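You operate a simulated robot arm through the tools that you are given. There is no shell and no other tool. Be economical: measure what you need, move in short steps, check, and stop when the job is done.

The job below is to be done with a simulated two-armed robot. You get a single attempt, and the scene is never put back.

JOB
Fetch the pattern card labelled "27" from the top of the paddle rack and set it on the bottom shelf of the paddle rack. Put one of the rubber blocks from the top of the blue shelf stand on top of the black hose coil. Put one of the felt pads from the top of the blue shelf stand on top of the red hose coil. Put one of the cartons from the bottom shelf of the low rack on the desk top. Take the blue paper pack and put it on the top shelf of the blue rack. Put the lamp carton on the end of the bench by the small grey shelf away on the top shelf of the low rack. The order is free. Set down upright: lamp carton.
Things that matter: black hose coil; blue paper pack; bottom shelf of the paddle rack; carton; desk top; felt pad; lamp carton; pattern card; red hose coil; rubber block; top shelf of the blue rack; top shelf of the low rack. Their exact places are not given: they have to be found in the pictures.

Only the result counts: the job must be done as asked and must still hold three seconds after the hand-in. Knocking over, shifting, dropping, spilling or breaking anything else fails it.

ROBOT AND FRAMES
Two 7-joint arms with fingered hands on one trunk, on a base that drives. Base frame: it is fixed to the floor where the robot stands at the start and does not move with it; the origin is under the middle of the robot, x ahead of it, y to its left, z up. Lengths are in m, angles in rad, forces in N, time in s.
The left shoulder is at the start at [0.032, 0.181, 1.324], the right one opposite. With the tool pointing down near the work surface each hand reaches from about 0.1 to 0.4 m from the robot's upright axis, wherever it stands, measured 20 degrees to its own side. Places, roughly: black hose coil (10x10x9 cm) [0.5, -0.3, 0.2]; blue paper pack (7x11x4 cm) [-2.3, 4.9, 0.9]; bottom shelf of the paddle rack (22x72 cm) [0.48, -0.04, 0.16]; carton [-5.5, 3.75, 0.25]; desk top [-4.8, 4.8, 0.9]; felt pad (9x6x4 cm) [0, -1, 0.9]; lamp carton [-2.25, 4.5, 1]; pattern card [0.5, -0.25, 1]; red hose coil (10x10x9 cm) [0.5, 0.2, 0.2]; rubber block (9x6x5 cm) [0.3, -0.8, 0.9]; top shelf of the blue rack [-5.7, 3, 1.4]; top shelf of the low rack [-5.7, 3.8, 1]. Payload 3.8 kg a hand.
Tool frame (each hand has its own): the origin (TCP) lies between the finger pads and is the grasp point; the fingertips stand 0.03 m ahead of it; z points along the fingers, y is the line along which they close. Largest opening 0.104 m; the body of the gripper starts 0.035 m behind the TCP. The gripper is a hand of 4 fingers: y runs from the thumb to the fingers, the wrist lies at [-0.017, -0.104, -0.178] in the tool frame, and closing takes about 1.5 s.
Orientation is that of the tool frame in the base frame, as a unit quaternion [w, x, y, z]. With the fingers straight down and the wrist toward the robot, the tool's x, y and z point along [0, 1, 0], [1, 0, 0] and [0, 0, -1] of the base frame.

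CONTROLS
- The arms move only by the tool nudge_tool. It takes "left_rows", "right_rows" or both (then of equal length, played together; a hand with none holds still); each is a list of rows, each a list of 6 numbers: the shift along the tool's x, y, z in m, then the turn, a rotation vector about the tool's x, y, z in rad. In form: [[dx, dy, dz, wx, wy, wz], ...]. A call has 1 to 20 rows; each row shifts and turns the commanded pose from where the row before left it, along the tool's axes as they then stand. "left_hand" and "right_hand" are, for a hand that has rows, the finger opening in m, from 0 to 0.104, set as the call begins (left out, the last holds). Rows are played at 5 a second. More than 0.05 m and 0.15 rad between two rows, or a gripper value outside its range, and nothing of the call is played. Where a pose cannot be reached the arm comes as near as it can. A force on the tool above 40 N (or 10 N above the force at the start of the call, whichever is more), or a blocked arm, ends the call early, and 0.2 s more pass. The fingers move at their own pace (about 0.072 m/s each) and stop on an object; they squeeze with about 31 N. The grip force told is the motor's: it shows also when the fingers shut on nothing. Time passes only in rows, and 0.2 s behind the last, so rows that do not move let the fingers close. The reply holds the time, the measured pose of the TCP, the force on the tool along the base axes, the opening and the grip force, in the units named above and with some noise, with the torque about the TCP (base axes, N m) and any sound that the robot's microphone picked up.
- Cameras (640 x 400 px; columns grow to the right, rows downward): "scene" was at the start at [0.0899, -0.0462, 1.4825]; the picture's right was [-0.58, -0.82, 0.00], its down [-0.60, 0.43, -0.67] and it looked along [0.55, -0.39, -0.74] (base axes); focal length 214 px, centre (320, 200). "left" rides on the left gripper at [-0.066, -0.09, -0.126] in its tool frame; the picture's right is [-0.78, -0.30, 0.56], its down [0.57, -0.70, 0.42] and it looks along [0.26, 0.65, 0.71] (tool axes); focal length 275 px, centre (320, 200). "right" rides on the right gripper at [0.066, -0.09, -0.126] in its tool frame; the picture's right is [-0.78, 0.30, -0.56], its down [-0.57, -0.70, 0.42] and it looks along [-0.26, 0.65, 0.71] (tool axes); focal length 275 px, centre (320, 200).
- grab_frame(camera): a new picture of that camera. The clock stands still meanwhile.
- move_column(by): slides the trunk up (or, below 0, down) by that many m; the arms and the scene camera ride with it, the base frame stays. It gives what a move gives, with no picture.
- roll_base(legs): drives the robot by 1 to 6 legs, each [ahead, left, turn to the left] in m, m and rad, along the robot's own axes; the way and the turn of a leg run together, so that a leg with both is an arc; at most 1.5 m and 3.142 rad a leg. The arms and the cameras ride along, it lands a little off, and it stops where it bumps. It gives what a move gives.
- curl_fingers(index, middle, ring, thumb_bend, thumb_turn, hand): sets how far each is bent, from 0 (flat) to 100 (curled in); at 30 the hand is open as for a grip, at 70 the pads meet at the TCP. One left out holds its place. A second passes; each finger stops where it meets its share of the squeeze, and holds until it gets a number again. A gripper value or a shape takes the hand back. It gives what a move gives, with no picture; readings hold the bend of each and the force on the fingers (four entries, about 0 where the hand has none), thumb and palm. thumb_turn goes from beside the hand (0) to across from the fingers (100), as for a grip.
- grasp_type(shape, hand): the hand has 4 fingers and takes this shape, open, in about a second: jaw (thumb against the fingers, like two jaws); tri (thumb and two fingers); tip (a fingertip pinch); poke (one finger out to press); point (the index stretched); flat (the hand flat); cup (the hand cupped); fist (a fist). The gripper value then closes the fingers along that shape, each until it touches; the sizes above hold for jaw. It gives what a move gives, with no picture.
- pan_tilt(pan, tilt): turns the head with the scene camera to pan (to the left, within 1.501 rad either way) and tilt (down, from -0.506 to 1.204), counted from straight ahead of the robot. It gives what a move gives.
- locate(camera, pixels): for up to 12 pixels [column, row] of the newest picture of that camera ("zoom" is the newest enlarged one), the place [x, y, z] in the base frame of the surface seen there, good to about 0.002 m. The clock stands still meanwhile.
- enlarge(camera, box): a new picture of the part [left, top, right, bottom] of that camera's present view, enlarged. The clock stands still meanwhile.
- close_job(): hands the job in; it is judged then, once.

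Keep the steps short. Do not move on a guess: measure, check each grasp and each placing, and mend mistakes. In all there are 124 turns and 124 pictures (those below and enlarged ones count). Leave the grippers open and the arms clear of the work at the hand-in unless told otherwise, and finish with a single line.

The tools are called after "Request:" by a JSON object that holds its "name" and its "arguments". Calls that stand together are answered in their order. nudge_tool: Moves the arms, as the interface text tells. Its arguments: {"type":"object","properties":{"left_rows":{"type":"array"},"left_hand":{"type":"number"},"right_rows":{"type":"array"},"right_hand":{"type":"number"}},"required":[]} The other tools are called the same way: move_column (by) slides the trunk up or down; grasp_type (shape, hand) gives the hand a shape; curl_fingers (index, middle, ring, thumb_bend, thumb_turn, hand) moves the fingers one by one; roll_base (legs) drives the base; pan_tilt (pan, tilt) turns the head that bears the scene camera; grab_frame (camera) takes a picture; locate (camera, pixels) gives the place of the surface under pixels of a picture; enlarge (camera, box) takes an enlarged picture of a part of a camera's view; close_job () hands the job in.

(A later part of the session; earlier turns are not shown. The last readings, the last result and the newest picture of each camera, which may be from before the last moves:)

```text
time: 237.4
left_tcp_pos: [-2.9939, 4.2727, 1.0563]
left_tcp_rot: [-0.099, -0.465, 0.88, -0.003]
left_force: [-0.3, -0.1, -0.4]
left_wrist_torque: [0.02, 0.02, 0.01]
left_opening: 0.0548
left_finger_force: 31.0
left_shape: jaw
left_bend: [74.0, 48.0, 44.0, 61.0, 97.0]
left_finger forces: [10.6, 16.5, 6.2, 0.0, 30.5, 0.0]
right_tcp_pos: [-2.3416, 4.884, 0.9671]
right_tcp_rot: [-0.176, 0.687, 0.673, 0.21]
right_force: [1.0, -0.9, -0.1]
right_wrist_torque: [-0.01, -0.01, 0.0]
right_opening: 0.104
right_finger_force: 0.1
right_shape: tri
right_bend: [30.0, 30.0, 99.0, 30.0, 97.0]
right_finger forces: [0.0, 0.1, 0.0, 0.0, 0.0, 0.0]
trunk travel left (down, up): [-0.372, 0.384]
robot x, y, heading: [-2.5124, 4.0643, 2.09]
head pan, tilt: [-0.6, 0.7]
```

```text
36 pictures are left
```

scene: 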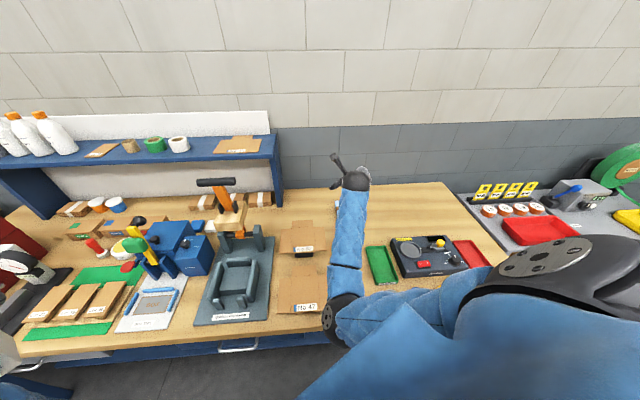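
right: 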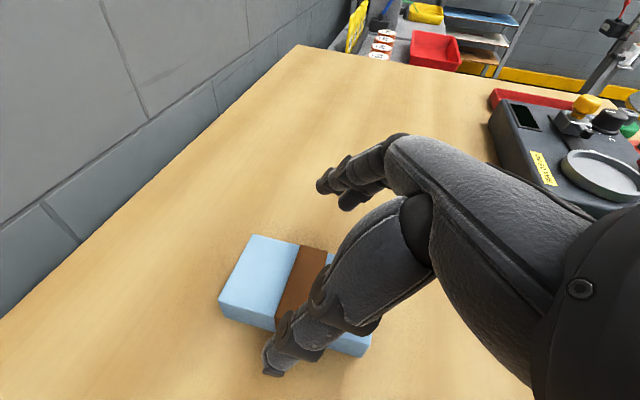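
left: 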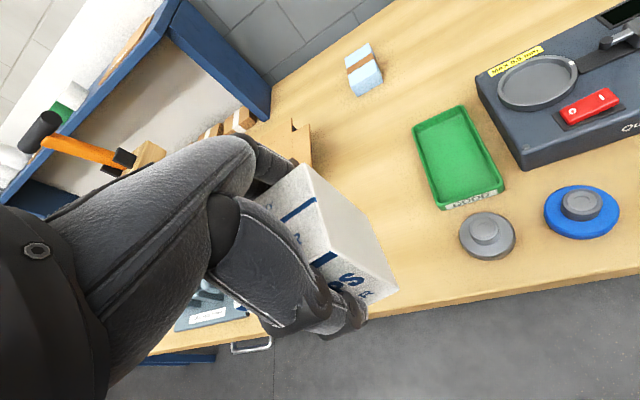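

Straddling the pack. Lower 5 cm more and close.

Request:
{"name": "move_column", "arguments": {"by": -0.052}}

Request:
{"name": "nudge_tool", "arguments": {"right_rows": [[0, 0, 0, 0, 0, 0], [0, 0, 0, 0, 0, 0], [0, 0, 0, 0, 0, 0], [0, 0, 0, 0, 0, 0], [0, 0, 0, 0, 0, 0], [0, 0, 0, 0, 0, 0], [0, 0, 0, 0, 0, 0]], "right_hand": 0.045}}

Request:
{"name": "move_column", "arguments": {"by": 0.25}}

Request:
{"name": "grab_frame", "arguments": {"camera": "right"}}

```text
time: 238.3
left_tcp_pos: [-3.0061, 4.2622, 1.0085]
left_tcp_rot: [-0.119, -0.472, 0.873, -0.003]
left_force: [-0.3, -0.2, 0.0]
left_wrist_torque: [0.0, 0.0, -0.01]
left_opening: 0.0546
left_finger_force: 31.2
left_shape: jaw
left_bend: [74.0, 48.0, 44.0, 61.0, 97.0]
left_finger forces: [10.6, 16.5, 6.3, 0.0, 30.4, 0.0]
right_tcp_pos: [-2.3413, 4.8844, 0.922]
right_tcp_rot: [-0.179, 0.686, 0.671, 0.216]
right_force: [1.1, 4.1, 29.3]
right_wrist_torque: [-1.0, -0.71, 0.11]
right_opening: 0.1038
right_finger_force: 0.0
right_shape: tri
right_bend: [30.0, 30.0, 99.0, 30.0, 97.0]
right_finger forces: [0.0, 0.0, 29.0, 0.0, 0.0, 0.0]
trunk travel left (down, up): [-0.32, 0.436]
robot x, y, heading: [-2.5131, 4.0624, 2.091]
head pan, tilt: [-0.6, 0.7]
```

```text
time: 239.9
left_tcp_pos: [-3.0058, 4.2621, 1.0096]
left_tcp_rot: [-0.117, -0.473, 0.873, -0.001]
left_force: [-0.6, 0.2, -0.3]
left_wrist_torque: [-0.04, 0.03, 0.0]
left_opening: 0.0543
left_finger_force: 30.9
left_shape: jaw
left_bend: [74.0, 48.0, 44.0, 61.0, 97.0]
left_finger forces: [10.6, 16.4, 6.4, 0.1, 30.6, 0.1]
right_tcp_pos: [-2.3405, 4.8842, 0.9221]
right_tcp_rot: [-0.179, 0.687, 0.671, 0.217]
right_force: [2.7, 3.7, 35.5]
right_wrist_torque: [-1.23, -0.83, 0.21]
right_opening: 0.0556
right_finger_force: 31.0
right_shape: tri
right_bend: [74.0, 43.0, 99.0, 67.0, 99.0]
right_finger forces: [14.1, 14.4, 35.2, 0.1, 28.2, 0.0]
trunk travel left (down, up): [-0.32, 0.436]
robot x, y, heading: [-2.5079, 4.0661, 2.089]
head pan, tilt: [-0.6, 0.7]
```

```text
time: 242.5
left_tcp_pos: [-3.0122, 4.2638, 1.2694]
left_tcp_rot: [-0.119, -0.479, 0.869, 0.009]
left_force: [0.5, -0.3, -1.0]
left_wrist_torque: [-0.02, 0.01, 0.0]
left_opening: 0.0543
left_finger_force: 30.6
left_shape: jaw
left_bend: [74.0, 48.0, 44.0, 61.0, 97.0]
left_finger forces: [10.6, 16.3, 6.2, 0.0, 30.5, 0.1]
right_tcp_pos: [-2.3414, 4.8859, 1.1632]
right_tcp_rot: [-0.175, 0.688, 0.672, 0.21]
right_force: [1.0, 0.3, -1.2]
right_wrist_torque: [-0.03, -0.01, 0.0]
right_opening: 0.0553
right_finger_force: 30.6
right_shape: tri
right_bend: [74.0, 43.0, 99.0, 67.0, 100.0]
right_finger forces: [14.3, 14.7, 0.6, 0.0, 28.9, 0.0]
trunk travel left (down, up): [-0.57, 0.186]
robot x, y, heading: [-2.506, 4.0675, 2.093]
head pan, tilt: [-0.6, 0.7]
```

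```text
35 pictures are left
```

right: 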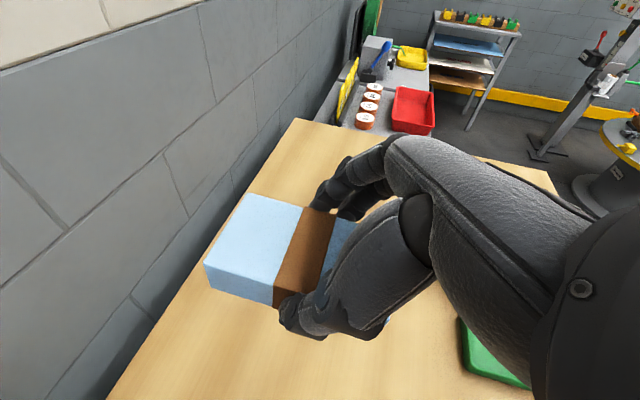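

Pack held. Back away from the bench, then turn to face −x and look.

Request:
{"name": "roll_base", "arguments": {"legs": [[-0.4, 0.23, 0]]}}

Request:
{"name": "pan_tilt", "arguments": {"pan": 1.1, "tilt": 0.35}}

Request:
{"name": "grab_frame", "arguments": {"camera": "scene"}}

Request:
{"name": "locate", "arguments": {"camera": "scene", "pixels": [[320, 60], [320, 120], [320, 180], [320, 240], [200, 180], [200, 240], [440, 180], [440, 240], [560, 200], [100, 200], [100, 300], [250, 300]]}}

```text
time: 245.3
left_tcp_pos: [-3.0169, 3.8053, 1.2657]
left_tcp_rot: [-0.123, -0.476, 0.871, 0.004]
left_force: [-0.6, 0.2, -0.5]
left_wrist_torque: [0.07, -0.02, 0.0]
left_opening: 0.0545
left_finger_force: 30.7
left_shape: jaw
left_bend: [74.0, 48.0, 44.0, 61.0, 97.0]
left_finger forces: [10.6, 16.5, 6.4, 0.1, 30.5, 0.1]
right_tcp_pos: [-2.3399, 4.4229, 1.1646]
right_tcp_rot: [-0.175, 0.69, 0.67, 0.211]
right_force: [0.8, -0.1, -1.4]
right_wrist_torque: [-0.02, 0.0, -0.01]
right_opening: 0.0555
right_finger_force: 30.9
right_shape: tri
right_bend: [74.0, 43.0, 99.0, 67.0, 100.0]
right_finger forces: [14.2, 14.6, 0.7, 0.0, 28.9, 0.1]
trunk travel left (down, up): [-0.57, 0.186]
robot x, y, heading: [-2.5169, 3.6071, 2.088]
head pan, tilt: [-0.6, 0.7]
```

```text
time: 247.0
left_tcp_pos: [-3.018, 3.805, 1.2649]
left_tcp_rot: [-0.126, -0.477, 0.87, 0.003]
left_force: [-0.7, 0.5, -0.8]
left_wrist_torque: [-0.01, 0.02, 0.03]
left_opening: 0.0546
left_finger_force: 30.8
left_shape: jaw
left_bend: [74.0, 48.0, 44.0, 61.0, 97.0]
left_finger forces: [10.5, 16.4, 6.3, 0.0, 30.5, 0.1]
right_tcp_pos: [-2.3413, 4.424, 1.1653]
right_tcp_rot: [-0.174, 0.689, 0.671, 0.21]
right_force: [-0.1, -0.5, -1.1]
right_wrist_torque: [-0.03, 0.01, 0.0]
right_opening: 0.0556
right_finger_force: 31.0
right_shape: tri
right_bend: [74.0, 43.0, 99.0, 67.0, 100.0]
right_finger forces: [14.2, 14.7, 0.7, 0.0, 28.9, 0.0]
trunk travel left (down, up): [-0.57, 0.186]
robot x, y, heading: [-2.5127, 3.6048, 2.083]
head pan, tilt: [1.1, 0.351]
```

```text
34 pictures are left
```

scene: 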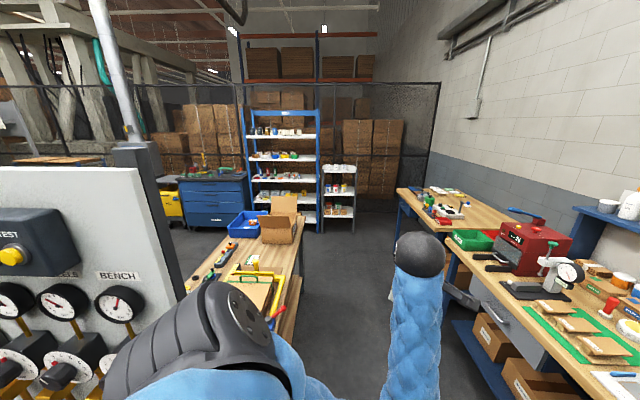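

```text
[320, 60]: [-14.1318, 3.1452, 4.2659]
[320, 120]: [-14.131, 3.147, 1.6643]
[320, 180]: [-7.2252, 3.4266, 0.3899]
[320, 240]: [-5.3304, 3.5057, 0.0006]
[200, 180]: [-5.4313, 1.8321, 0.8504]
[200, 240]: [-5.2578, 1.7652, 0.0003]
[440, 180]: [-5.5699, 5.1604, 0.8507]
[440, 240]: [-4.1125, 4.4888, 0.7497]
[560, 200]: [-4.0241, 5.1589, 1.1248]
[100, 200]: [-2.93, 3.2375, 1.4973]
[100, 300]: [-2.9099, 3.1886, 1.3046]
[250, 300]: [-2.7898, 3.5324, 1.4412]
```

I see the blue rack, low rack and desk ahead. Zoom and measure.

Request:
{"name": "enlarge", "arguments": {"camera": "scene", "box": [180, 95, 420, 245]}}

Request:
{"name": "locate", "arguments": {"camera": "zoom", "pixels": [[190, 95], [340, 100], [280, 108], [280, 165], [390, 205], [470, 205], [430, 190], [430, 245], [430, 300], [380, 330], [470, 325], [310, 360]]}}

Request:
{"name": "locate", "arguments": {"camera": "zoom", "pixels": [[320, 290], [300, 385], [150, 390], [620, 260], [590, 250], [560, 255], [630, 300], [420, 345], [430, 235], [430, 280], [200, 355], [230, 270]]}}

```text
2.67 times, centred on (300, 170) of scene
```

zoom: 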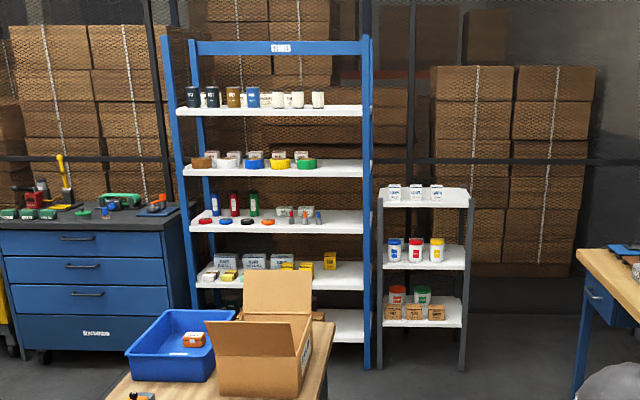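

```text
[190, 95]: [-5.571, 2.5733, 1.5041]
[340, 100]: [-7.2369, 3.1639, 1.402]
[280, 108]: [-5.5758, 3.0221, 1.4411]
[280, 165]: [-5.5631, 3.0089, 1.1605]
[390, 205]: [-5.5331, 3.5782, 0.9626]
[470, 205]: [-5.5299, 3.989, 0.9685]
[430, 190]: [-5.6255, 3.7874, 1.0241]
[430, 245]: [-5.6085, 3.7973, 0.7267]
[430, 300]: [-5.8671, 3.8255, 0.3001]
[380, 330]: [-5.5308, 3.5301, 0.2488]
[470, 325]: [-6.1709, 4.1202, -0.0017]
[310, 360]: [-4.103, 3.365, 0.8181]
```

```text
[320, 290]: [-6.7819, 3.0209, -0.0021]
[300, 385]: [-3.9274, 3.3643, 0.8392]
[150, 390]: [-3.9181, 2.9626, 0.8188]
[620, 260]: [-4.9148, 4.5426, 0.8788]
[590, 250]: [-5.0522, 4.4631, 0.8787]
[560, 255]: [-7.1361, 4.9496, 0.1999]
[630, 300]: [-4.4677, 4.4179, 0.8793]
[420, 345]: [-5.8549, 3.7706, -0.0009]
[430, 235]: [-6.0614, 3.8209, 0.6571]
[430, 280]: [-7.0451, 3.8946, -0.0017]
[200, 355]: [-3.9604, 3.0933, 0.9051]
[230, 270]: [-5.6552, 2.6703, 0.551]
```

Corridor centre is y≈3.85. Turn to heading π and drive to about x=−4.6.

Request:
{"name": "roll_base", "arguments": {"legs": [[0, 0, 1.055], [1.1, -0.22, 0], [0.95, 0, 0]]}}

Request:
{"name": "pan_tilt", "arguments": {"pan": 0.1, "tilt": 0.6}}

Request:
{"name": "grab_frame", "arguments": {"camera": "scene"}}

```text
time: 249.7
left_tcp_pos: [-2.9804, 3.3298, 1.2696]
left_tcp_rot: [0.115, 0.807, -0.578, 0.045]
left_force: [-9.6, 16.0, -4.0]
left_wrist_torque: [0.38, 0.07, -0.27]
left_opening: 0.0528
left_finger_force: 30.8
left_shape: jaw
left_bend: [74.0, 49.0, 52.0, 65.0, 93.0]
left_finger forces: [15.3, 17.8, 1.4, 0.1, 31.2, 3.4]
right_tcp_pos: [-3.0691, 4.2315, 1.1634]
right_tcp_rot: [-0.249, 0.314, 0.91, 0.109]
right_force: [0.0, 0.2, -1.6]
right_wrist_torque: [0.01, -0.01, 0.01]
right_opening: 0.0553
right_finger_force: 30.6
right_shape: tri
right_bend: [74.0, 43.0, 99.0, 67.0, 100.0]
right_finger forces: [14.4, 14.5, 0.7, 0.1, 28.9, 0.1]
trunk travel left (down, up): [-0.57, 0.186]
robot x, y, heading: [-2.5127, 3.6033, 3.017]
head pan, tilt: [1.1, 0.351]
stopped in leg 1: the force on the tool passed its limit at 63 N (the readings are from after the stop); the commanded pose is now the measured one
```

```text
time: 250.9
left_tcp_pos: [-2.9816, 3.3289, 1.2689]
left_tcp_rot: [0.115, 0.808, -0.576, 0.048]
left_force: [-9.5, 16.4, -2.4]
left_wrist_torque: [0.4, 0.15, -0.23]
left_opening: 0.0524
left_finger_force: 31.1
left_shape: jaw
left_bend: [74.0, 49.0, 52.0, 65.0, 93.0]
left_finger forces: [15.7, 17.6, 1.3, 0.1, 31.2, 2.8]
right_tcp_pos: [-3.0714, 4.2317, 1.1619]
right_tcp_rot: [-0.25, 0.313, 0.91, 0.109]
right_force: [-0.3, -0.4, -0.6]
right_wrist_torque: [0.03, -0.02, 0.04]
right_opening: 0.0555
right_finger_force: 31.2
right_shape: tri
right_bend: [74.0, 43.0, 99.0, 67.0, 100.0]
right_finger forces: [14.4, 14.5, 0.6, 0.1, 29.0, 0.1]
trunk travel left (down, up): [-0.57, 0.186]
robot x, y, heading: [-2.5157, 3.6028, 3.021]
head pan, tilt: [0.099, 0.6]
```

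```text
32 pictures are left
```

scene: 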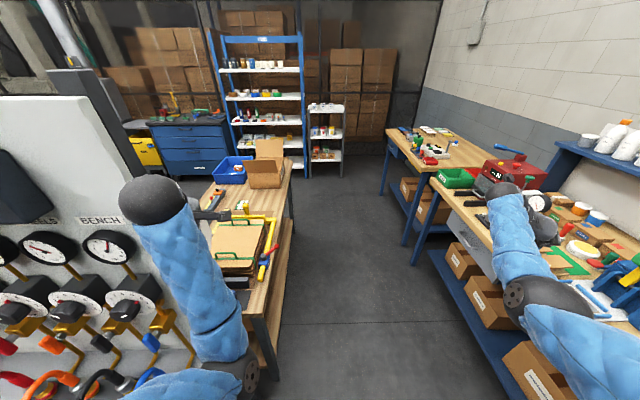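

The lamp hand touched the panel. Turn back a little, sidestep away, and check the lamp carton.

Request:
{"name": "roll_base", "arguments": {"legs": [[0, 0, -0.2], [0.0, -0.2, 0]]}}

Request:
{"name": "grab_frame", "arguments": {"camera": "left"}}

Request:
{"name": "grab_frame", "arguments": {"camera": "scene"}}

```text
time: 253.3
left_tcp_pos: [-2.962, 3.6116, 1.2696]
left_tcp_rot: [0.12, 0.749, -0.651, 0.035]
left_force: [1.0, -0.2, -0.9]
left_wrist_torque: [0.03, -0.02, -0.02]
left_opening: 0.0527
left_finger_force: 30.7
left_shape: jaw
left_bend: [74.0, 48.0, 51.0, 64.0, 95.0]
left_finger forces: [12.9, 18.1, 3.2, 0.0, 32.7, 0.0]
right_tcp_pos: [-2.8748, 4.5157, 1.1637]
right_tcp_rot: [-0.239, 0.401, 0.874, 0.133]
right_force: [-0.9, 0.5, -1.3]
right_wrist_torque: [-0.03, -0.04, 0.01]
right_opening: 0.0552
right_finger_force: 31.3
right_shape: tri
right_bend: [74.0, 43.0, 99.0, 67.0, 100.0]
right_finger forces: [14.4, 14.5, 0.6, 0.1, 28.9, 0.0]
trunk travel left (down, up): [-0.57, 0.186]
robot x, y, heading: [-2.4519, 3.7929, 2.823]
head pan, tilt: [0.099, 0.6]
```

```text
31 pictures are left
```

left: 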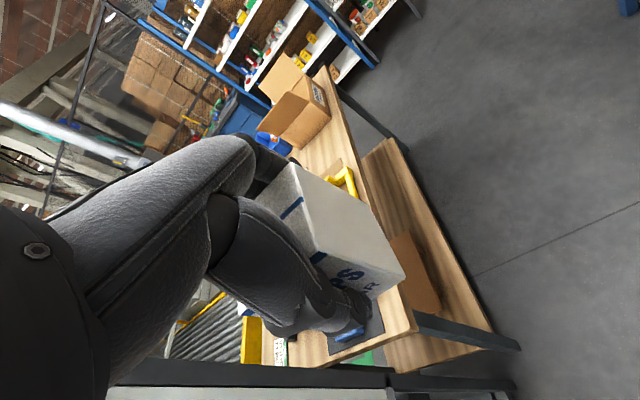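

```text
30 pictures are left
```

scene: 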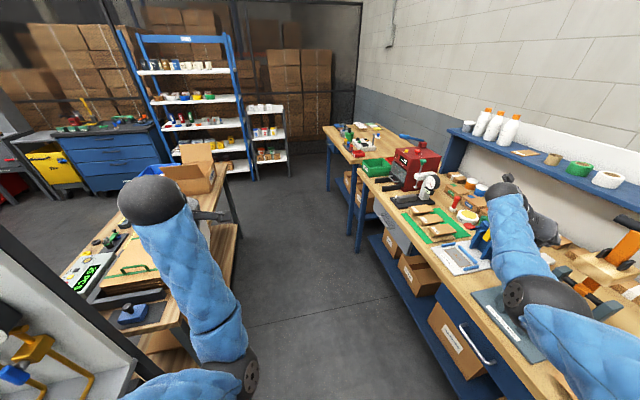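

Carton still well held. Raise the trunk 0.15 for clearance, finish the turn and drive on.

Request:
{"name": "move_column", "arguments": {"by": 0.15}}

Request:
{"name": "roll_base", "arguments": {"legs": [[0, 0, 0.31], [1.1, -0.03, 0], [0.9, 0, 0]]}}

Request:
{"name": "pan_tilt", "arguments": {"pan": 0.2, "tilt": 0.6}}

Request:
{"name": "grab_frame", "arguments": {"camera": "scene"}}

```text
time: 255.0
left_tcp_pos: [-2.9663, 3.5883, 1.4245]
left_tcp_rot: [0.146, 0.756, -0.636, 0.048]
left_force: [0.0, 0.8, -1.0]
left_wrist_torque: [-0.02, 0.0, 0.0]
left_opening: 0.0525
left_finger_force: 31.1
left_shape: jaw
left_bend: [74.0, 48.0, 51.0, 64.0, 95.0]
left_finger forces: [12.8, 18.1, 3.1, 0.1, 32.6, 0.0]
right_tcp_pos: [-2.876, 4.5142, 1.3142]
right_tcp_rot: [-0.238, 0.401, 0.874, 0.133]
right_force: [-0.5, -0.7, -2.3]
right_wrist_torque: [-0.02, -0.01, 0.04]
right_opening: 0.0555
right_finger_force: 30.7
right_shape: tri
right_bend: [74.0, 43.0, 99.0, 67.0, 100.0]
right_finger forces: [14.3, 14.5, 0.6, 0.0, 28.9, 0.0]
trunk travel left (down, up): [-0.72, 0.036]
robot x, y, heading: [-2.4518, 3.7959, 2.826]
head pan, tilt: [0.099, 0.6]
```

```text
time: 266.1
left_tcp_pos: [-4.8972, 3.469, 1.4285]
left_tcp_rot: [0.136, 0.848, -0.509, 0.063]
left_force: [0.0, 0.4, -0.1]
left_wrist_torque: [0.0, 0.04, -0.02]
left_opening: 0.0523
left_finger_force: 30.9
left_shape: jaw
left_bend: [74.0, 48.0, 51.0, 64.0, 95.0]
left_finger forces: [12.9, 18.0, 3.1, 0.0, 32.4, 0.0]
right_tcp_pos: [-5.1006, 4.3747, 1.3156]
right_tcp_rot: [-0.257, 0.257, 0.927, 0.094]
right_force: [-0.5, 0.0, -0.7]
right_wrist_torque: [-0.04, -0.05, 0.0]
right_opening: 0.0552
right_finger_force: 31.0
right_shape: tri
right_bend: [74.0, 43.0, 99.0, 67.0, 100.0]
right_finger forces: [14.4, 14.5, 0.6, 0.1, 28.9, 0.0]
trunk travel left (down, up): [-0.72, 0.036]
robot x, y, heading: [-4.471, 3.8268, -3.139]
head pan, tilt: [0.099, 0.6]
```

```text
time: 266.8
left_tcp_pos: [-4.8977, 3.4664, 1.4295]
left_tcp_rot: [0.137, 0.849, -0.507, 0.063]
left_force: [0.1, 0.0, -1.4]
left_wrist_torque: [-0.02, 0.0, -0.02]
left_opening: 0.0523
left_finger_force: 30.8
left_shape: jaw
left_bend: [74.0, 48.0, 51.0, 64.0, 95.0]
left_finger forces: [12.9, 18.0, 3.2, 0.0, 32.6, 0.1]
right_tcp_pos: [-5.1003, 4.3756, 1.3133]
right_tcp_rot: [-0.256, 0.257, 0.927, 0.094]
right_force: [0.6, -1.0, -1.4]
right_wrist_torque: [0.0, -0.03, -0.03]
right_opening: 0.0554
right_finger_force: 30.8
right_shape: tri
right_bend: [74.0, 43.0, 99.0, 67.0, 100.0]
right_finger forces: [14.4, 14.5, 0.6, 0.0, 28.7, 0.0]
trunk travel left (down, up): [-0.72, 0.036]
robot x, y, heading: [-4.4738, 3.8237, -3.138]
head pan, tilt: [0.201, 0.6]
```

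```text
29 pictures are left
```

scene: 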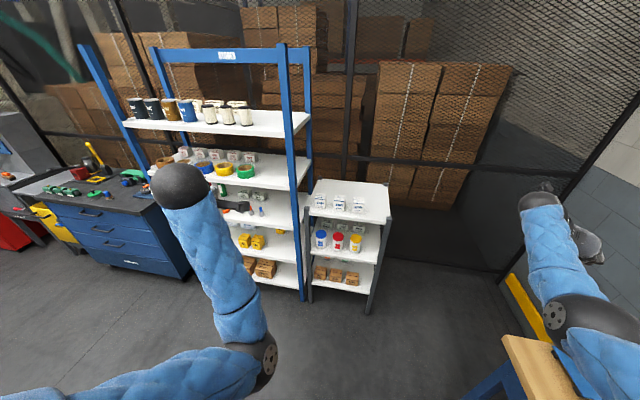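

Request:
{"name": "enlarge", "arguments": {"camera": "scene", "box": [120, 60, 440, 310]}}

Request:
{"name": "locate", "arguments": {"camera": "scene", "pixels": [[275, 132], [292, 122], [262, 115], [246, 118], [312, 213], [385, 220], [384, 185], [320, 200], [340, 203], [359, 205], [345, 190], [300, 112]]}}

Request:
{"name": "locate", "arguments": {"camera": "scene", "pixels": [[320, 272], [336, 275], [352, 278], [345, 290], [312, 285], [370, 293], [335, 265], [365, 270], [320, 265], [345, 260], [375, 205], [330, 210]]}}

```text
1.60 times, centred on (280, 185) of scene
```

zoom: 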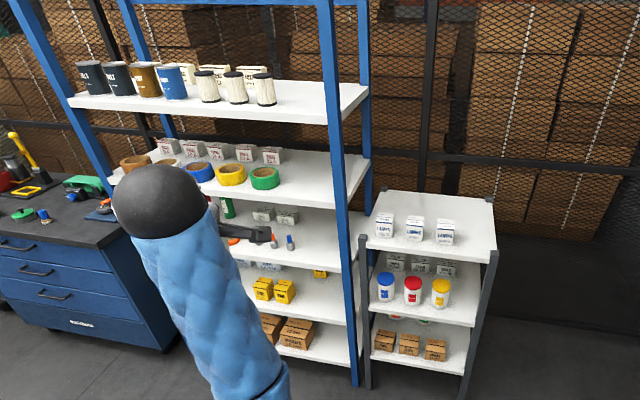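

```text
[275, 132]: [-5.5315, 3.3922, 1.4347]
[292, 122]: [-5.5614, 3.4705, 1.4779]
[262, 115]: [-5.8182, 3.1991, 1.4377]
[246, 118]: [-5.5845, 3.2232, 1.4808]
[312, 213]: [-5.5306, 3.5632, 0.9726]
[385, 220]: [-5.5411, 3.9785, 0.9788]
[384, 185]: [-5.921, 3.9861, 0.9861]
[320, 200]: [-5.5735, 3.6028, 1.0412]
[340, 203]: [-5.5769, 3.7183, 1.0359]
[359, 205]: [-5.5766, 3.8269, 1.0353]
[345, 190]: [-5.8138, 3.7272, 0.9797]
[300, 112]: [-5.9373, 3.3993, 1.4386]
```

```text
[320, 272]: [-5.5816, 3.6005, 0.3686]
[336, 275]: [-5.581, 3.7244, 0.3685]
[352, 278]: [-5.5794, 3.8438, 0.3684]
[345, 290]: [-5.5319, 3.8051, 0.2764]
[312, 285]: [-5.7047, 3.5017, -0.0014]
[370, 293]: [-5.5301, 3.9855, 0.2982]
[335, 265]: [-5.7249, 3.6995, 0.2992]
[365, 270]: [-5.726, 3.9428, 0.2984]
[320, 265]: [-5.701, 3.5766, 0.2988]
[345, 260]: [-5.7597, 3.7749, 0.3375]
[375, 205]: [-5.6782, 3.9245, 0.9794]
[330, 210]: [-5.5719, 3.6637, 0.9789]
```

Targets: lamp spot on low rack top at (−5.70,3.90), shelf z=0.979. Level and centre the left hand first.

Request:
{"name": "nudge_tool", "arguments": {"left_rows": [[-0.037, -0.0114, -0.0115, 0, 0, 0], [-0.037, -0.0114, -0.0115, 0, 0, 0], [-0.037, -0.0114, -0.0115, 0, 0, 0], [-0.037, -0.0114, -0.0115, 0, 0, 0], [0, 0, 0, 0.0212, -0.0574, 0.0982], [0, 0, 0, 0.0212, -0.0574, 0.0982], [0, 0, 0, 0.0212, -0.0574, 0.0982], [0, 0, 0, 0.0212, -0.0574, 0.0982], [0, 0, 0, 0.0212, -0.0574, 0.0982], [0, 0, 0, 0, 0, 0]]}}

Request:
{"name": "move_column", "arguments": {"by": -0.16}}

Request:
{"name": "roll_base", "arguments": {"legs": [[0.55, -0.2, 0]]}}

Request:
{"name": "grab_frame", "arguments": {"camera": "left"}}

```text
time: 267.5
left_tcp_pos: [-4.9307, 3.5455, 1.4982]
left_tcp_rot: [0.198, 0.861, -0.469, 0.011]
left_force: [0.1, -0.1, 0.5]
left_wrist_torque: [0.02, 0.02, 0.0]
left_opening: 0.0522
left_finger_force: 31.2
left_shape: jaw
left_bend: [74.0, 48.0, 51.0, 64.0, 95.0]
left_finger forces: [12.8, 18.0, 3.2, 0.1, 32.3, 0.1]
right_tcp_pos: [-5.1003, 4.376, 1.3147]
right_tcp_rot: [-0.257, 0.257, 0.927, 0.093]
right_force: [-0.3, 0.4, -1.2]
right_wrist_torque: [-0.01, -0.01, -0.01]
right_opening: 0.0555
right_finger_force: 31.2
right_shape: tri
right_bend: [74.0, 43.0, 99.0, 67.0, 100.0]
right_finger forces: [14.4, 14.6, 0.6, 0.0, 28.8, 0.1]
trunk travel left (down, up): [-0.72, 0.036]
robot x, y, heading: [-4.4722, 3.8257, -3.139]
head pan, tilt: [0.201, 0.6]
stopped in row 3 (left hand): the arm was blocked; the commanded pose is now the measured one
```

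```text
time: 269.4
left_tcp_pos: [-4.9296, 3.5238, 1.3404]
left_tcp_rot: [0.22, 0.864, -0.453, 0.026]
left_force: [-0.1, 0.6, -0.5]
left_wrist_torque: [0.01, 0.03, -0.03]
left_opening: 0.0524
left_finger_force: 31.0
left_shape: jaw
left_bend: [74.0, 48.0, 51.0, 64.0, 95.0]
left_finger forces: [12.7, 18.0, 3.2, 0.1, 32.3, 0.1]
right_tcp_pos: [-5.1, 4.3746, 1.1567]
right_tcp_rot: [-0.257, 0.257, 0.927, 0.095]
right_force: [0.3, -0.6, -1.0]
right_wrist_torque: [0.01, 0.01, -0.03]
right_opening: 0.0552
right_finger_force: 30.9
right_shape: tri
right_bend: [74.0, 43.0, 99.0, 67.0, 100.0]
right_finger forces: [14.4, 14.6, 0.4, 0.1, 28.8, 0.0]
trunk travel left (down, up): [-0.56, 0.196]
robot x, y, heading: [-4.4703, 3.8242, -3.14]
head pan, tilt: [0.201, 0.6]
```

```text
time: 272.7
left_tcp_pos: [-5.4852, 3.7405, 1.3432]
left_tcp_rot: [0.219, 0.859, -0.462, 0.019]
left_force: [-0.4, 0.3, 0.4]
left_wrist_torque: [0.0, -0.02, 0.03]
left_opening: 0.0521
left_finger_force: 31.3
left_shape: jaw
left_bend: [74.0, 48.0, 51.0, 64.0, 95.0]
left_finger forces: [12.9, 18.0, 3.2, 0.1, 32.3, 0.0]
right_tcp_pos: [-5.6386, 4.5928, 1.1548]
right_tcp_rot: [-0.255, 0.266, 0.924, 0.097]
right_force: [-0.3, -0.5, -1.6]
right_wrist_torque: [0.0, -0.03, -0.01]
right_opening: 0.0553
right_finger_force: 30.8
right_shape: tri
right_bend: [74.0, 43.0, 99.0, 67.0, 100.0]
right_finger forces: [14.4, 14.5, 0.4, 0.0, 28.8, 0.0]
trunk travel left (down, up): [-0.56, 0.196]
robot x, y, heading: [-5.022, 4.0304, 3.122]
head pan, tilt: [0.201, 0.6]
```

```text
27 pictures are left
```

left: 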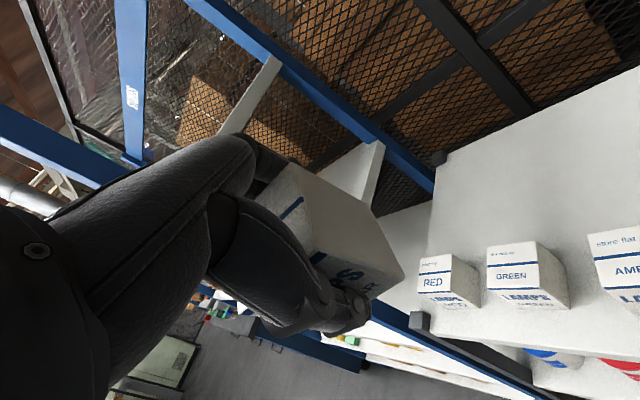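

Self-blocked while close to the chest. Move the hand forward and down first, then level it.

Request:
{"name": "nudge_tool", "arguments": {"left_rows": [[-0.037, 0.0044, 0.03, 0, 0, 0], [-0.037, 0.0044, 0.03, 0, 0, 0], [-0.037, 0.0044, 0.03, 0, 0, 0], [-0.037, 0.0044, 0.03, 0, 0, 0], [0, 0, 0, 0.0483, -0.0574, 0.0957], [0, 0, 0, 0.0483, -0.0574, 0.0957], [0, 0, 0, 0.0483, -0.0574, 0.0957], [0, 0, 0, 0.0483, -0.0574, 0.0957], [0, 0, 0, 0.0483, -0.0574, 0.0957], [0, 0, 0, 0.0483, -0.0574, 0.0957], [0, 0, 0, 0, 0, 0]]}}

Request:
{"name": "grab_frame", "arguments": {"camera": "left"}}

```text
time: 275.1
left_tcp_pos: [-5.6046, 3.8009, 1.2069]
left_tcp_rot: [0.0, -0.707, 0.707, -0.001]
left_force: [-0.2, 0.6, 0.1]
left_wrist_torque: [-0.02, -0.02, -0.01]
left_opening: 0.052
left_finger_force: 31.5
left_shape: jaw
left_bend: [74.0, 48.0, 51.0, 64.0, 95.0]
left_finger forces: [12.4, 18.1, 3.3, 0.0, 31.9, 0.1]
right_tcp_pos: [-5.638, 4.5925, 1.154]
right_tcp_rot: [-0.256, 0.266, 0.925, 0.096]
right_force: [-0.1, 0.0, -1.6]
right_wrist_torque: [-0.03, -0.02, 0.0]
right_opening: 0.0555
right_finger_force: 31.1
right_shape: tri
right_bend: [74.0, 43.0, 99.0, 67.0, 100.0]
right_finger forces: [14.4, 14.5, 0.5, 0.0, 28.8, 0.0]
trunk travel left (down, up): [-0.56, 0.196]
robot x, y, heading: [-5.021, 4.0273, 3.125]
head pan, tilt: [0.201, 0.6]
```

```text
26 pictures are left
```

left: 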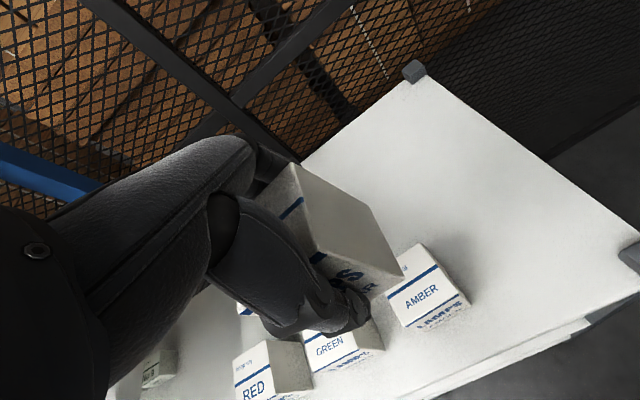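

Request:
{"name": "locate", "arguments": {"camera": "left", "pixels": [[292, 168], [372, 212], [400, 275], [372, 295], [330, 235], [300, 215], [355, 270], [265, 195], [450, 310], [420, 262], [500, 200]]}}

```text
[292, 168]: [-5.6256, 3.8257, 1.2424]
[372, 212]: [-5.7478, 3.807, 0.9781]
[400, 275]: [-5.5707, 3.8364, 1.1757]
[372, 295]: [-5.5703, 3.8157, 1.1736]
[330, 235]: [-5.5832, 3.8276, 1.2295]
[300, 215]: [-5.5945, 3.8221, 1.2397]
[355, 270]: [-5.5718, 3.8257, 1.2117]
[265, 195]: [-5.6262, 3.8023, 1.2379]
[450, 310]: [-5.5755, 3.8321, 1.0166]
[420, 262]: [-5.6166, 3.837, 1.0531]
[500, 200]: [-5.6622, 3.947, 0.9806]
```

Request:
{"name": "enlarge", "arguments": {"camera": "left", "box": [230, 150, 430, 320]}}

Request:
{"name": "locate", "arguments": {"camera": "zoom", "pixels": [[195, 55], [100, 150], [150, 105], [300, 260], [365, 270], [440, 390], [535, 360], [545, 395], [400, 180], [480, 250], [250, 100], [180, 160]]}}

```text
2.35 times, centred on (330, 235) of left
```

zoom: 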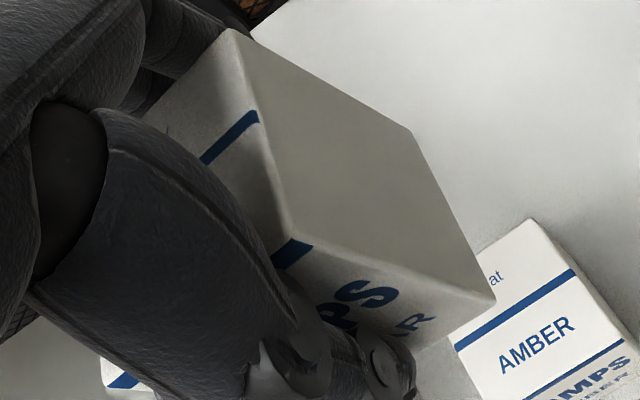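

```text
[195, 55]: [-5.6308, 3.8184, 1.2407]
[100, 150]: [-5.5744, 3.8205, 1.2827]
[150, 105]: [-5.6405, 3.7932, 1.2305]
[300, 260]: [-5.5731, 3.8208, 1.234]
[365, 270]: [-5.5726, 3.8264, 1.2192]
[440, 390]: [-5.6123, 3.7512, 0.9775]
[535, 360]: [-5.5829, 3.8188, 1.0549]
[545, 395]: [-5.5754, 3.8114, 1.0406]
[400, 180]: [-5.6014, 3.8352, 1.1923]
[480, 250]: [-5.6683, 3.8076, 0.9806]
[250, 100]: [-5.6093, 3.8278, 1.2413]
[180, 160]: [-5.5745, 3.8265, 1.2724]
```

Carton slipped ≈0.15 rad about the closing axis; compensate by rolling the hand, then move over the free spot.

Request:
{"name": "nudge_tool", "arguments": {"left_rows": [[0, 0, 0, 0, 0.075, 0], [0, 0, 0, 0, 0.075, 0], [0, 0, 0, 0, 0, 0]]}}

Request:
{"name": "roll_base", "arguments": {"legs": [[0.1, -0.095, 0.015]]}}

Request:
{"name": "enlarge", "arguments": {"camera": "left", "box": [230, 150, 430, 320]}}

Request:
{"name": "locate", "arguments": {"camera": "zoom", "pixels": [[250, 95], [270, 140], [320, 110], [350, 160], [400, 180], [420, 230], [300, 255], [330, 265], [460, 290], [240, 60], [550, 100], [330, 380]]}}

```text
time: 275.9
left_tcp_pos: [-5.6059, 3.8015, 1.2062]
left_tcp_rot: [0.052, 0.705, -0.705, 0.055]
left_force: [0.0, 0.2, -0.5]
left_wrist_torque: [-0.01, -0.01, 0.01]
left_opening: 0.0522
left_finger_force: 30.5
left_shape: jaw
left_bend: [74.0, 48.0, 51.0, 64.0, 95.0]
left_finger forces: [12.6, 18.1, 3.3, 0.0, 31.8, 0.0]
right_tcp_pos: [-5.6382, 4.5918, 1.1542]
right_tcp_rot: [-0.256, 0.266, 0.924, 0.098]
right_force: [0.4, 0.5, -0.9]
right_wrist_torque: [-0.04, -0.04, 0.01]
right_opening: 0.0553
right_finger_force: 30.7
right_shape: tri
right_bend: [74.0, 43.0, 99.0, 67.0, 100.0]
right_finger forces: [14.4, 14.6, 0.5, 0.1, 28.8, 0.0]
trunk travel left (down, up): [-0.56, 0.196]
robot x, y, heading: [-5.0209, 4.0264, 3.125]
head pan, tilt: [0.201, 0.6]
```

```text
time: 277.2
left_tcp_pos: [-5.7042, 3.8896, 1.2052]
left_tcp_rot: [0.053, 0.711, -0.699, 0.055]
left_force: [-0.1, -0.1, -1.4]
left_wrist_torque: [0.0, 0.03, 0.02]
left_opening: 0.052
left_finger_force: 31.1
left_shape: jaw
left_bend: [74.0, 48.0, 51.0, 64.0, 95.0]
left_finger forces: [12.7, 18.3, 3.3, 0.0, 31.7, 0.0]
right_tcp_pos: [-5.7522, 4.6789, 1.1551]
right_tcp_rot: [-0.257, 0.258, 0.927, 0.094]
right_force: [-0.4, -0.7, -0.8]
right_wrist_torque: [0.01, -0.01, 0.01]
right_opening: 0.0553
right_finger_force: 30.4
right_shape: tri
right_bend: [74.0, 43.0, 99.0, 67.0, 100.0]
right_finger forces: [14.4, 14.5, 0.5, 0.0, 28.8, 0.1]
trunk travel left (down, up): [-0.56, 0.196]
robot x, y, heading: [-5.125, 4.1275, -3.14]
head pan, tilt: [0.201, 0.6]
```

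```text
2.35 times, centred on (330, 235) of left
```

zoom: 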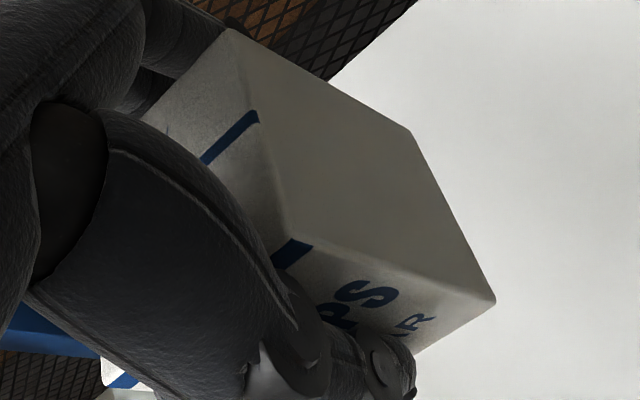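

```text
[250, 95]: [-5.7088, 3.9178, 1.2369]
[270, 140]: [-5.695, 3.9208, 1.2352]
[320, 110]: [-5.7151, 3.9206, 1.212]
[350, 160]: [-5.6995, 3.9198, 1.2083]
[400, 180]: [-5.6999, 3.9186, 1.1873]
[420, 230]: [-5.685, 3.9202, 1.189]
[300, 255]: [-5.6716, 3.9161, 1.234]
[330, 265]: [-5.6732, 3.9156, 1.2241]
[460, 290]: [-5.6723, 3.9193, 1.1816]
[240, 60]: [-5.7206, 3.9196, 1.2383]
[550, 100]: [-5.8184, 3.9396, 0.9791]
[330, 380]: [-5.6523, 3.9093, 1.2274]
```

Carton is upright now (side face vertical), over the free spot. Lower with the trunk.

Request:
{"name": "move_column", "arguments": {"by": -0.172}}

Request:
{"name": "move_column", "arguments": {"by": -0.01}}

Request:
{"name": "grab_frame", "arguments": {"camera": "left"}}

```text
time: 279.1
left_tcp_pos: [-5.7027, 3.8875, 1.0347]
left_tcp_rot: [0.053, 0.713, -0.697, 0.054]
left_force: [0.4, 0.1, -0.4]
left_wrist_torque: [0.0, 0.02, 0.01]
left_opening: 0.0521
left_finger_force: 31.2
left_shape: jaw
left_bend: [74.0, 48.0, 51.0, 64.0, 95.0]
left_finger forces: [12.6, 18.2, 3.3, 0.0, 31.8, 0.0]
right_tcp_pos: [-5.7513, 4.6791, 0.983]
right_tcp_rot: [-0.257, 0.257, 0.927, 0.093]
right_force: [-0.1, 0.7, -0.6]
right_wrist_torque: [-0.03, -0.04, 0.02]
right_opening: 0.0553
right_finger_force: 31.4
right_shape: tri
right_bend: [74.0, 43.0, 99.0, 67.0, 100.0]
right_finger forces: [14.4, 14.5, 0.6, 0.0, 28.8, 0.0]
trunk travel left (down, up): [-0.388, 0.368]
robot x, y, heading: [-5.1262, 4.127, -3.141]
head pan, tilt: [0.201, 0.6]
```

```text
time: 279.7
left_tcp_pos: [-5.7027, 3.8877, 1.0244]
left_tcp_rot: [0.053, 0.712, -0.698, 0.054]
left_force: [0.1, -0.5, 0.0]
left_wrist_torque: [-0.01, 0.05, 0.0]
left_opening: 0.052
left_finger_force: 31.3
left_shape: jaw
left_bend: [74.0, 48.0, 51.0, 64.0, 96.0]
left_finger forces: [12.6, 18.3, 3.3, 0.0, 31.8, 0.1]
right_tcp_pos: [-5.7511, 4.6789, 0.9722]
right_tcp_rot: [-0.258, 0.257, 0.927, 0.094]
right_force: [-1.2, 0.9, -0.6]
right_wrist_torque: [-0.01, -0.01, -0.02]
right_opening: 0.0555
right_finger_force: 30.9
right_shape: tri
right_bend: [74.0, 43.0, 99.0, 67.0, 100.0]
right_finger forces: [14.4, 14.4, 0.5, 0.0, 28.9, 0.0]
trunk travel left (down, up): [-0.378, 0.378]
robot x, y, heading: [-5.1241, 4.1269, -3.141]
head pan, tilt: [0.201, 0.6]
```

```text
23 pictures are left
```

left: 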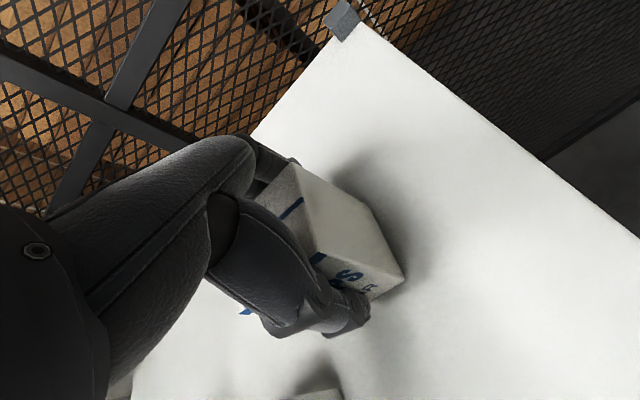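

Not yet in contact (force 0). Lower in small steps until touch, then release and lift.

Request:
{"name": "move_column", "arguments": {"by": -0.005}}

Request:
{"name": "move_column", "arguments": {"by": -0.003}}

```text
time: 280.3
left_tcp_pos: [-5.7025, 3.8889, 1.0222]
left_tcp_rot: [0.055, 0.713, -0.697, 0.052]
left_force: [-0.4, -1.4, 16.6]
left_wrist_torque: [-0.22, 0.45, 0.05]
left_opening: 0.0525
left_finger_force: 31.0
left_shape: jaw
left_bend: [74.0, 48.0, 51.0, 65.0, 96.0]
left_finger forces: [13.1, 19.3, 3.5, 0.1, 33.3, 0.0]
right_tcp_pos: [-5.751, 4.6786, 0.9687]
right_tcp_rot: [-0.257, 0.257, 0.927, 0.094]
right_force: [0.3, -1.3, -1.3]
right_wrist_torque: [0.01, -0.01, -0.01]
right_opening: 0.0554
right_finger_force: 31.0
right_shape: tri
right_bend: [74.0, 43.0, 99.0, 67.0, 100.0]
right_finger forces: [14.4, 14.5, 0.6, 0.1, 28.8, 0.1]
trunk travel left (down, up): [-0.373, 0.383]
robot x, y, heading: [-5.1221, 4.1309, -3.141]
head pan, tilt: [0.201, 0.6]
```

```text
time: 280.8
left_tcp_pos: [-5.7014, 3.888, 1.0215]
left_tcp_rot: [0.056, 0.713, -0.697, 0.05]
left_force: [-0.1, -1.6, 30.7]
left_wrist_torque: [-0.21, 0.64, 0.1]
left_opening: 0.0529
left_finger_force: 30.9
left_shape: jaw
left_bend: [74.0, 48.0, 51.0, 65.0, 96.0]
left_finger forces: [14.8, 20.2, 3.7, 0.0, 35.8, 0.0]
right_tcp_pos: [-5.7494, 4.6799, 0.966]
right_tcp_rot: [-0.258, 0.257, 0.926, 0.094]
right_force: [-0.9, 0.3, -1.4]
right_wrist_torque: [0.02, -0.02, -0.01]
right_opening: 0.0551
right_finger_force: 30.7
right_shape: tri
right_bend: [74.0, 43.0, 99.0, 67.0, 100.0]
right_finger forces: [14.4, 14.6, 0.5, 0.0, 28.9, 0.0]
trunk travel left (down, up): [-0.37, 0.386]
robot x, y, heading: [-5.1239, 4.1284, -3.142]
head pan, tilt: [0.201, 0.6]
```

Request:
{"name": "nudge_tool", "arguments": {"left_rows": [[0, 0, -0.001, 0, 0, 0], [0, 0, 0, 0, 0, 0], [0, 0, 0, 0, 0, 0], [0, 0, 0, 0, 0, 0], [0, 0, 0, 0, 0, 0], [0, 0, 0, 0, 0, 0]], "left_hand": 0.1}}

Request:
{"name": "move_column", "arguments": {"by": 0.2}}

Request:
{"name": "grab_frame", "arguments": {"camera": "left"}}

Request:
{"name": "locate", "arguments": {"camera": "left", "pixels": [[360, 300], [330, 290], [345, 270], [370, 320], [340, 320], [310, 300], [380, 290]]}}

```text
time: 282.2
left_tcp_pos: [-5.7029, 3.8888, 1.0185]
left_tcp_rot: [0.055, 0.712, -0.698, 0.055]
left_force: [-1.9, 1.4, 15.9]
left_wrist_torque: [-0.19, 0.54, -0.14]
left_opening: 0.0509
left_finger_force: 30.8
left_shape: jaw
left_bend: [74.0, 49.0, 49.0, 66.0, 98.0]
left_finger forces: [19.0, 22.0, 4.6, 0.0, 45.8, 0.1]
right_tcp_pos: [-5.7505, 4.6792, 0.9639]
right_tcp_rot: [-0.257, 0.258, 0.927, 0.094]
right_force: [0.2, -0.1, -1.4]
right_wrist_torque: [0.02, -0.04, 0.01]
right_opening: 0.0552
right_finger_force: 30.5
right_shape: tri
right_bend: [74.0, 43.0, 99.0, 67.0, 100.0]
right_finger forces: [14.4, 14.6, 0.5, 0.1, 28.8, 0.0]
trunk travel left (down, up): [-0.37, 0.386]
robot x, y, heading: [-5.1232, 4.1248, -3.149]
head pan, tilt: [0.201, 0.6]
```

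```text
time: 284.4
left_tcp_pos: [-5.7031, 3.8885, 1.2169]
left_tcp_rot: [0.052, 0.712, -0.698, 0.055]
left_force: [-0.2, -1.2, -0.4]
left_wrist_torque: [0.0, 0.02, -0.02]
left_opening: 0.0505
left_finger_force: 31.1
left_shape: jaw
left_bend: [74.0, 50.0, 51.0, 66.0, 98.0]
left_finger forces: [16.7, 20.3, 5.8, 0.0, 43.8, 0.0]
right_tcp_pos: [-5.7516, 4.679, 1.1641]
right_tcp_rot: [-0.256, 0.258, 0.927, 0.094]
right_force: [0.4, -0.7, -1.3]
right_wrist_torque: [0.01, -0.04, -0.02]
right_opening: 0.0551
right_finger_force: 30.7
right_shape: tri
right_bend: [74.0, 43.0, 99.0, 67.0, 100.0]
right_finger forces: [14.4, 14.5, 0.5, 0.0, 28.9, 0.0]
trunk travel left (down, up): [-0.57, 0.186]
robot x, y, heading: [-5.1223, 4.1271, -3.139]
head pan, tilt: [0.201, 0.6]
```

```text
22 pictures are left
```

left: 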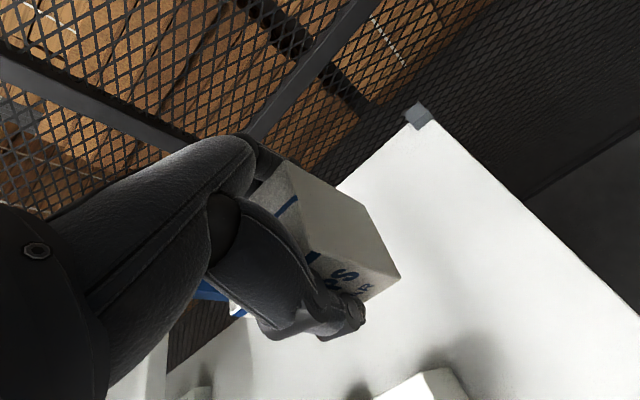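

```text
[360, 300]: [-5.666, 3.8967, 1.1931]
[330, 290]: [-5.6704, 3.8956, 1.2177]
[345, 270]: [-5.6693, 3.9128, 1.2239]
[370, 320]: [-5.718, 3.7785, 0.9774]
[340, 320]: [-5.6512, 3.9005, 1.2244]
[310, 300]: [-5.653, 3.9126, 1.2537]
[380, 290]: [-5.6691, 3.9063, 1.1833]
```

The hand did not open (force on it while pressing). Check the carton's attitude again on this picture, before a second try.

Request:
{"name": "locate", "arguments": {"camera": "left", "pixels": [[305, 195], [325, 195], [340, 215], [360, 225], [370, 250], [320, 220], [345, 245], [275, 195], [288, 180], [290, 215]]}}

```text
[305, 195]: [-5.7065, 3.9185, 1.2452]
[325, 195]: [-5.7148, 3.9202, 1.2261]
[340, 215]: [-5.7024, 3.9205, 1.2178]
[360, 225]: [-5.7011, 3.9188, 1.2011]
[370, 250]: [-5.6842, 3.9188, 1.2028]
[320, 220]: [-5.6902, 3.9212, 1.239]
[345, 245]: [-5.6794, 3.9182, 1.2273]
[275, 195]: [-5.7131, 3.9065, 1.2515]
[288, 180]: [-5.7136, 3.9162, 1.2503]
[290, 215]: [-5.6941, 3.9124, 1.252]
```

Still upright. Lower again to just touching and open.

Request:
{"name": "move_column", "arguments": {"by": -0.196}}

Request:
{"name": "nudge_tool", "arguments": {"left_rows": [[0, 0, 0, 0, 0, 0], [0, 0, 0, 0, 0, 0], [0, 0, 0, 0, 0, 0], [0, 0, 0, 0, 0, 0], [0, 0, 0, 0, 0, 0], [0, 0, 0, 0, 0, 0], [0, 0, 0, 0, 0, 0]], "left_hand": 0.104}}

```text
time: 286.5
left_tcp_pos: [-5.7022, 3.8883, 1.0219]
left_tcp_rot: [0.053, 0.713, -0.697, 0.054]
left_force: [-0.1, -0.2, -1.2]
left_wrist_torque: [-0.01, 0.01, 0.02]
left_opening: 0.0503
left_finger_force: 31.3
left_shape: jaw
left_bend: [74.0, 50.0, 51.0, 66.0, 98.0]
left_finger forces: [16.6, 20.3, 5.6, 0.0, 43.7, 0.1]
right_tcp_pos: [-5.7499, 4.6787, 0.9678]
right_tcp_rot: [-0.257, 0.257, 0.927, 0.094]
right_force: [0.0, 0.0, -1.4]
right_wrist_torque: [-0.02, -0.02, -0.02]
right_opening: 0.0553
right_finger_force: 30.9
right_shape: tri
right_bend: [74.0, 43.0, 99.0, 67.0, 100.0]
right_finger forces: [14.4, 14.6, 0.5, 0.0, 28.7, 0.0]
trunk travel left (down, up): [-0.374, 0.382]
robot x, y, heading: [-5.1228, 4.1274, -3.137]
head pan, tilt: [0.201, 0.6]
```

```text
time: 288.1
left_tcp_pos: [-5.7027, 3.8894, 1.0208]
left_tcp_rot: [0.053, 0.712, -0.698, 0.055]
left_force: [-0.5, 0.3, -0.4]
left_wrist_torque: [0.01, 0.04, 0.01]
left_opening: 0.1035
left_finger_force: 0.0
left_shape: jaw
left_bend: [29.0, 30.0, 30.0, 30.0, 97.0]
left_finger forces: [5.2, 0.0, 0.0, 0.0, 5.2, 0.0]
right_tcp_pos: [-5.7523, 4.6788, 0.9691]
right_tcp_rot: [-0.258, 0.258, 0.926, 0.095]
right_force: [-0.2, -0.6, -1.7]
right_wrist_torque: [0.01, -0.01, 0.02]
right_opening: 0.0553
right_finger_force: 31.1
right_shape: tri
right_bend: [74.0, 43.0, 99.0, 67.0, 100.0]
right_finger forces: [14.5, 14.5, 0.5, 0.1, 28.9, 0.1]
trunk travel left (down, up): [-0.374, 0.382]
robot x, y, heading: [-5.1245, 4.1298, -3.143]
head pan, tilt: [0.201, 0.6]
```

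Request:
{"name": "move_column", "arguments": {"by": 0.2}}

Request:
{"name": "grab_frame", "arguments": {"camera": "left"}}

```text
time: 290.3
left_tcp_pos: [-5.7031, 3.8876, 1.2198]
left_tcp_rot: [0.052, 0.712, -0.698, 0.055]
left_force: [0.3, 0.9, -0.9]
left_wrist_torque: [0.0, 0.01, 0.02]
left_opening: 0.1038
left_finger_force: 0.0
left_shape: jaw
left_bend: [29.0, 30.0, 30.0, 30.0, 97.0]
left_finger forces: [5.0, 0.0, 0.0, 0.1, 5.1, 0.1]
right_tcp_pos: [-5.7515, 4.6778, 1.1681]
right_tcp_rot: [-0.257, 0.257, 0.927, 0.094]
right_force: [0.6, -0.3, -1.0]
right_wrist_torque: [-0.01, -0.04, 0.0]
right_opening: 0.0554
right_finger_force: 30.6
right_shape: tri
right_bend: [74.0, 43.0, 99.0, 67.0, 100.0]
right_finger forces: [14.4, 14.5, 0.5, 0.1, 28.9, 0.0]
trunk travel left (down, up): [-0.574, 0.182]
robot x, y, heading: [-5.1228, 4.128, -3.142]
head pan, tilt: [0.201, 0.6]
```

```text
21 pictures are left
```

left: 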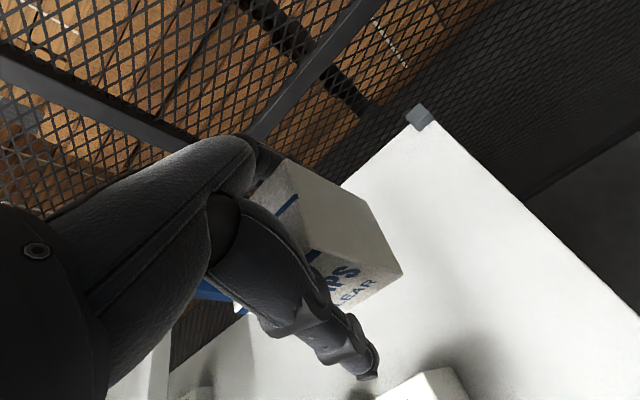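

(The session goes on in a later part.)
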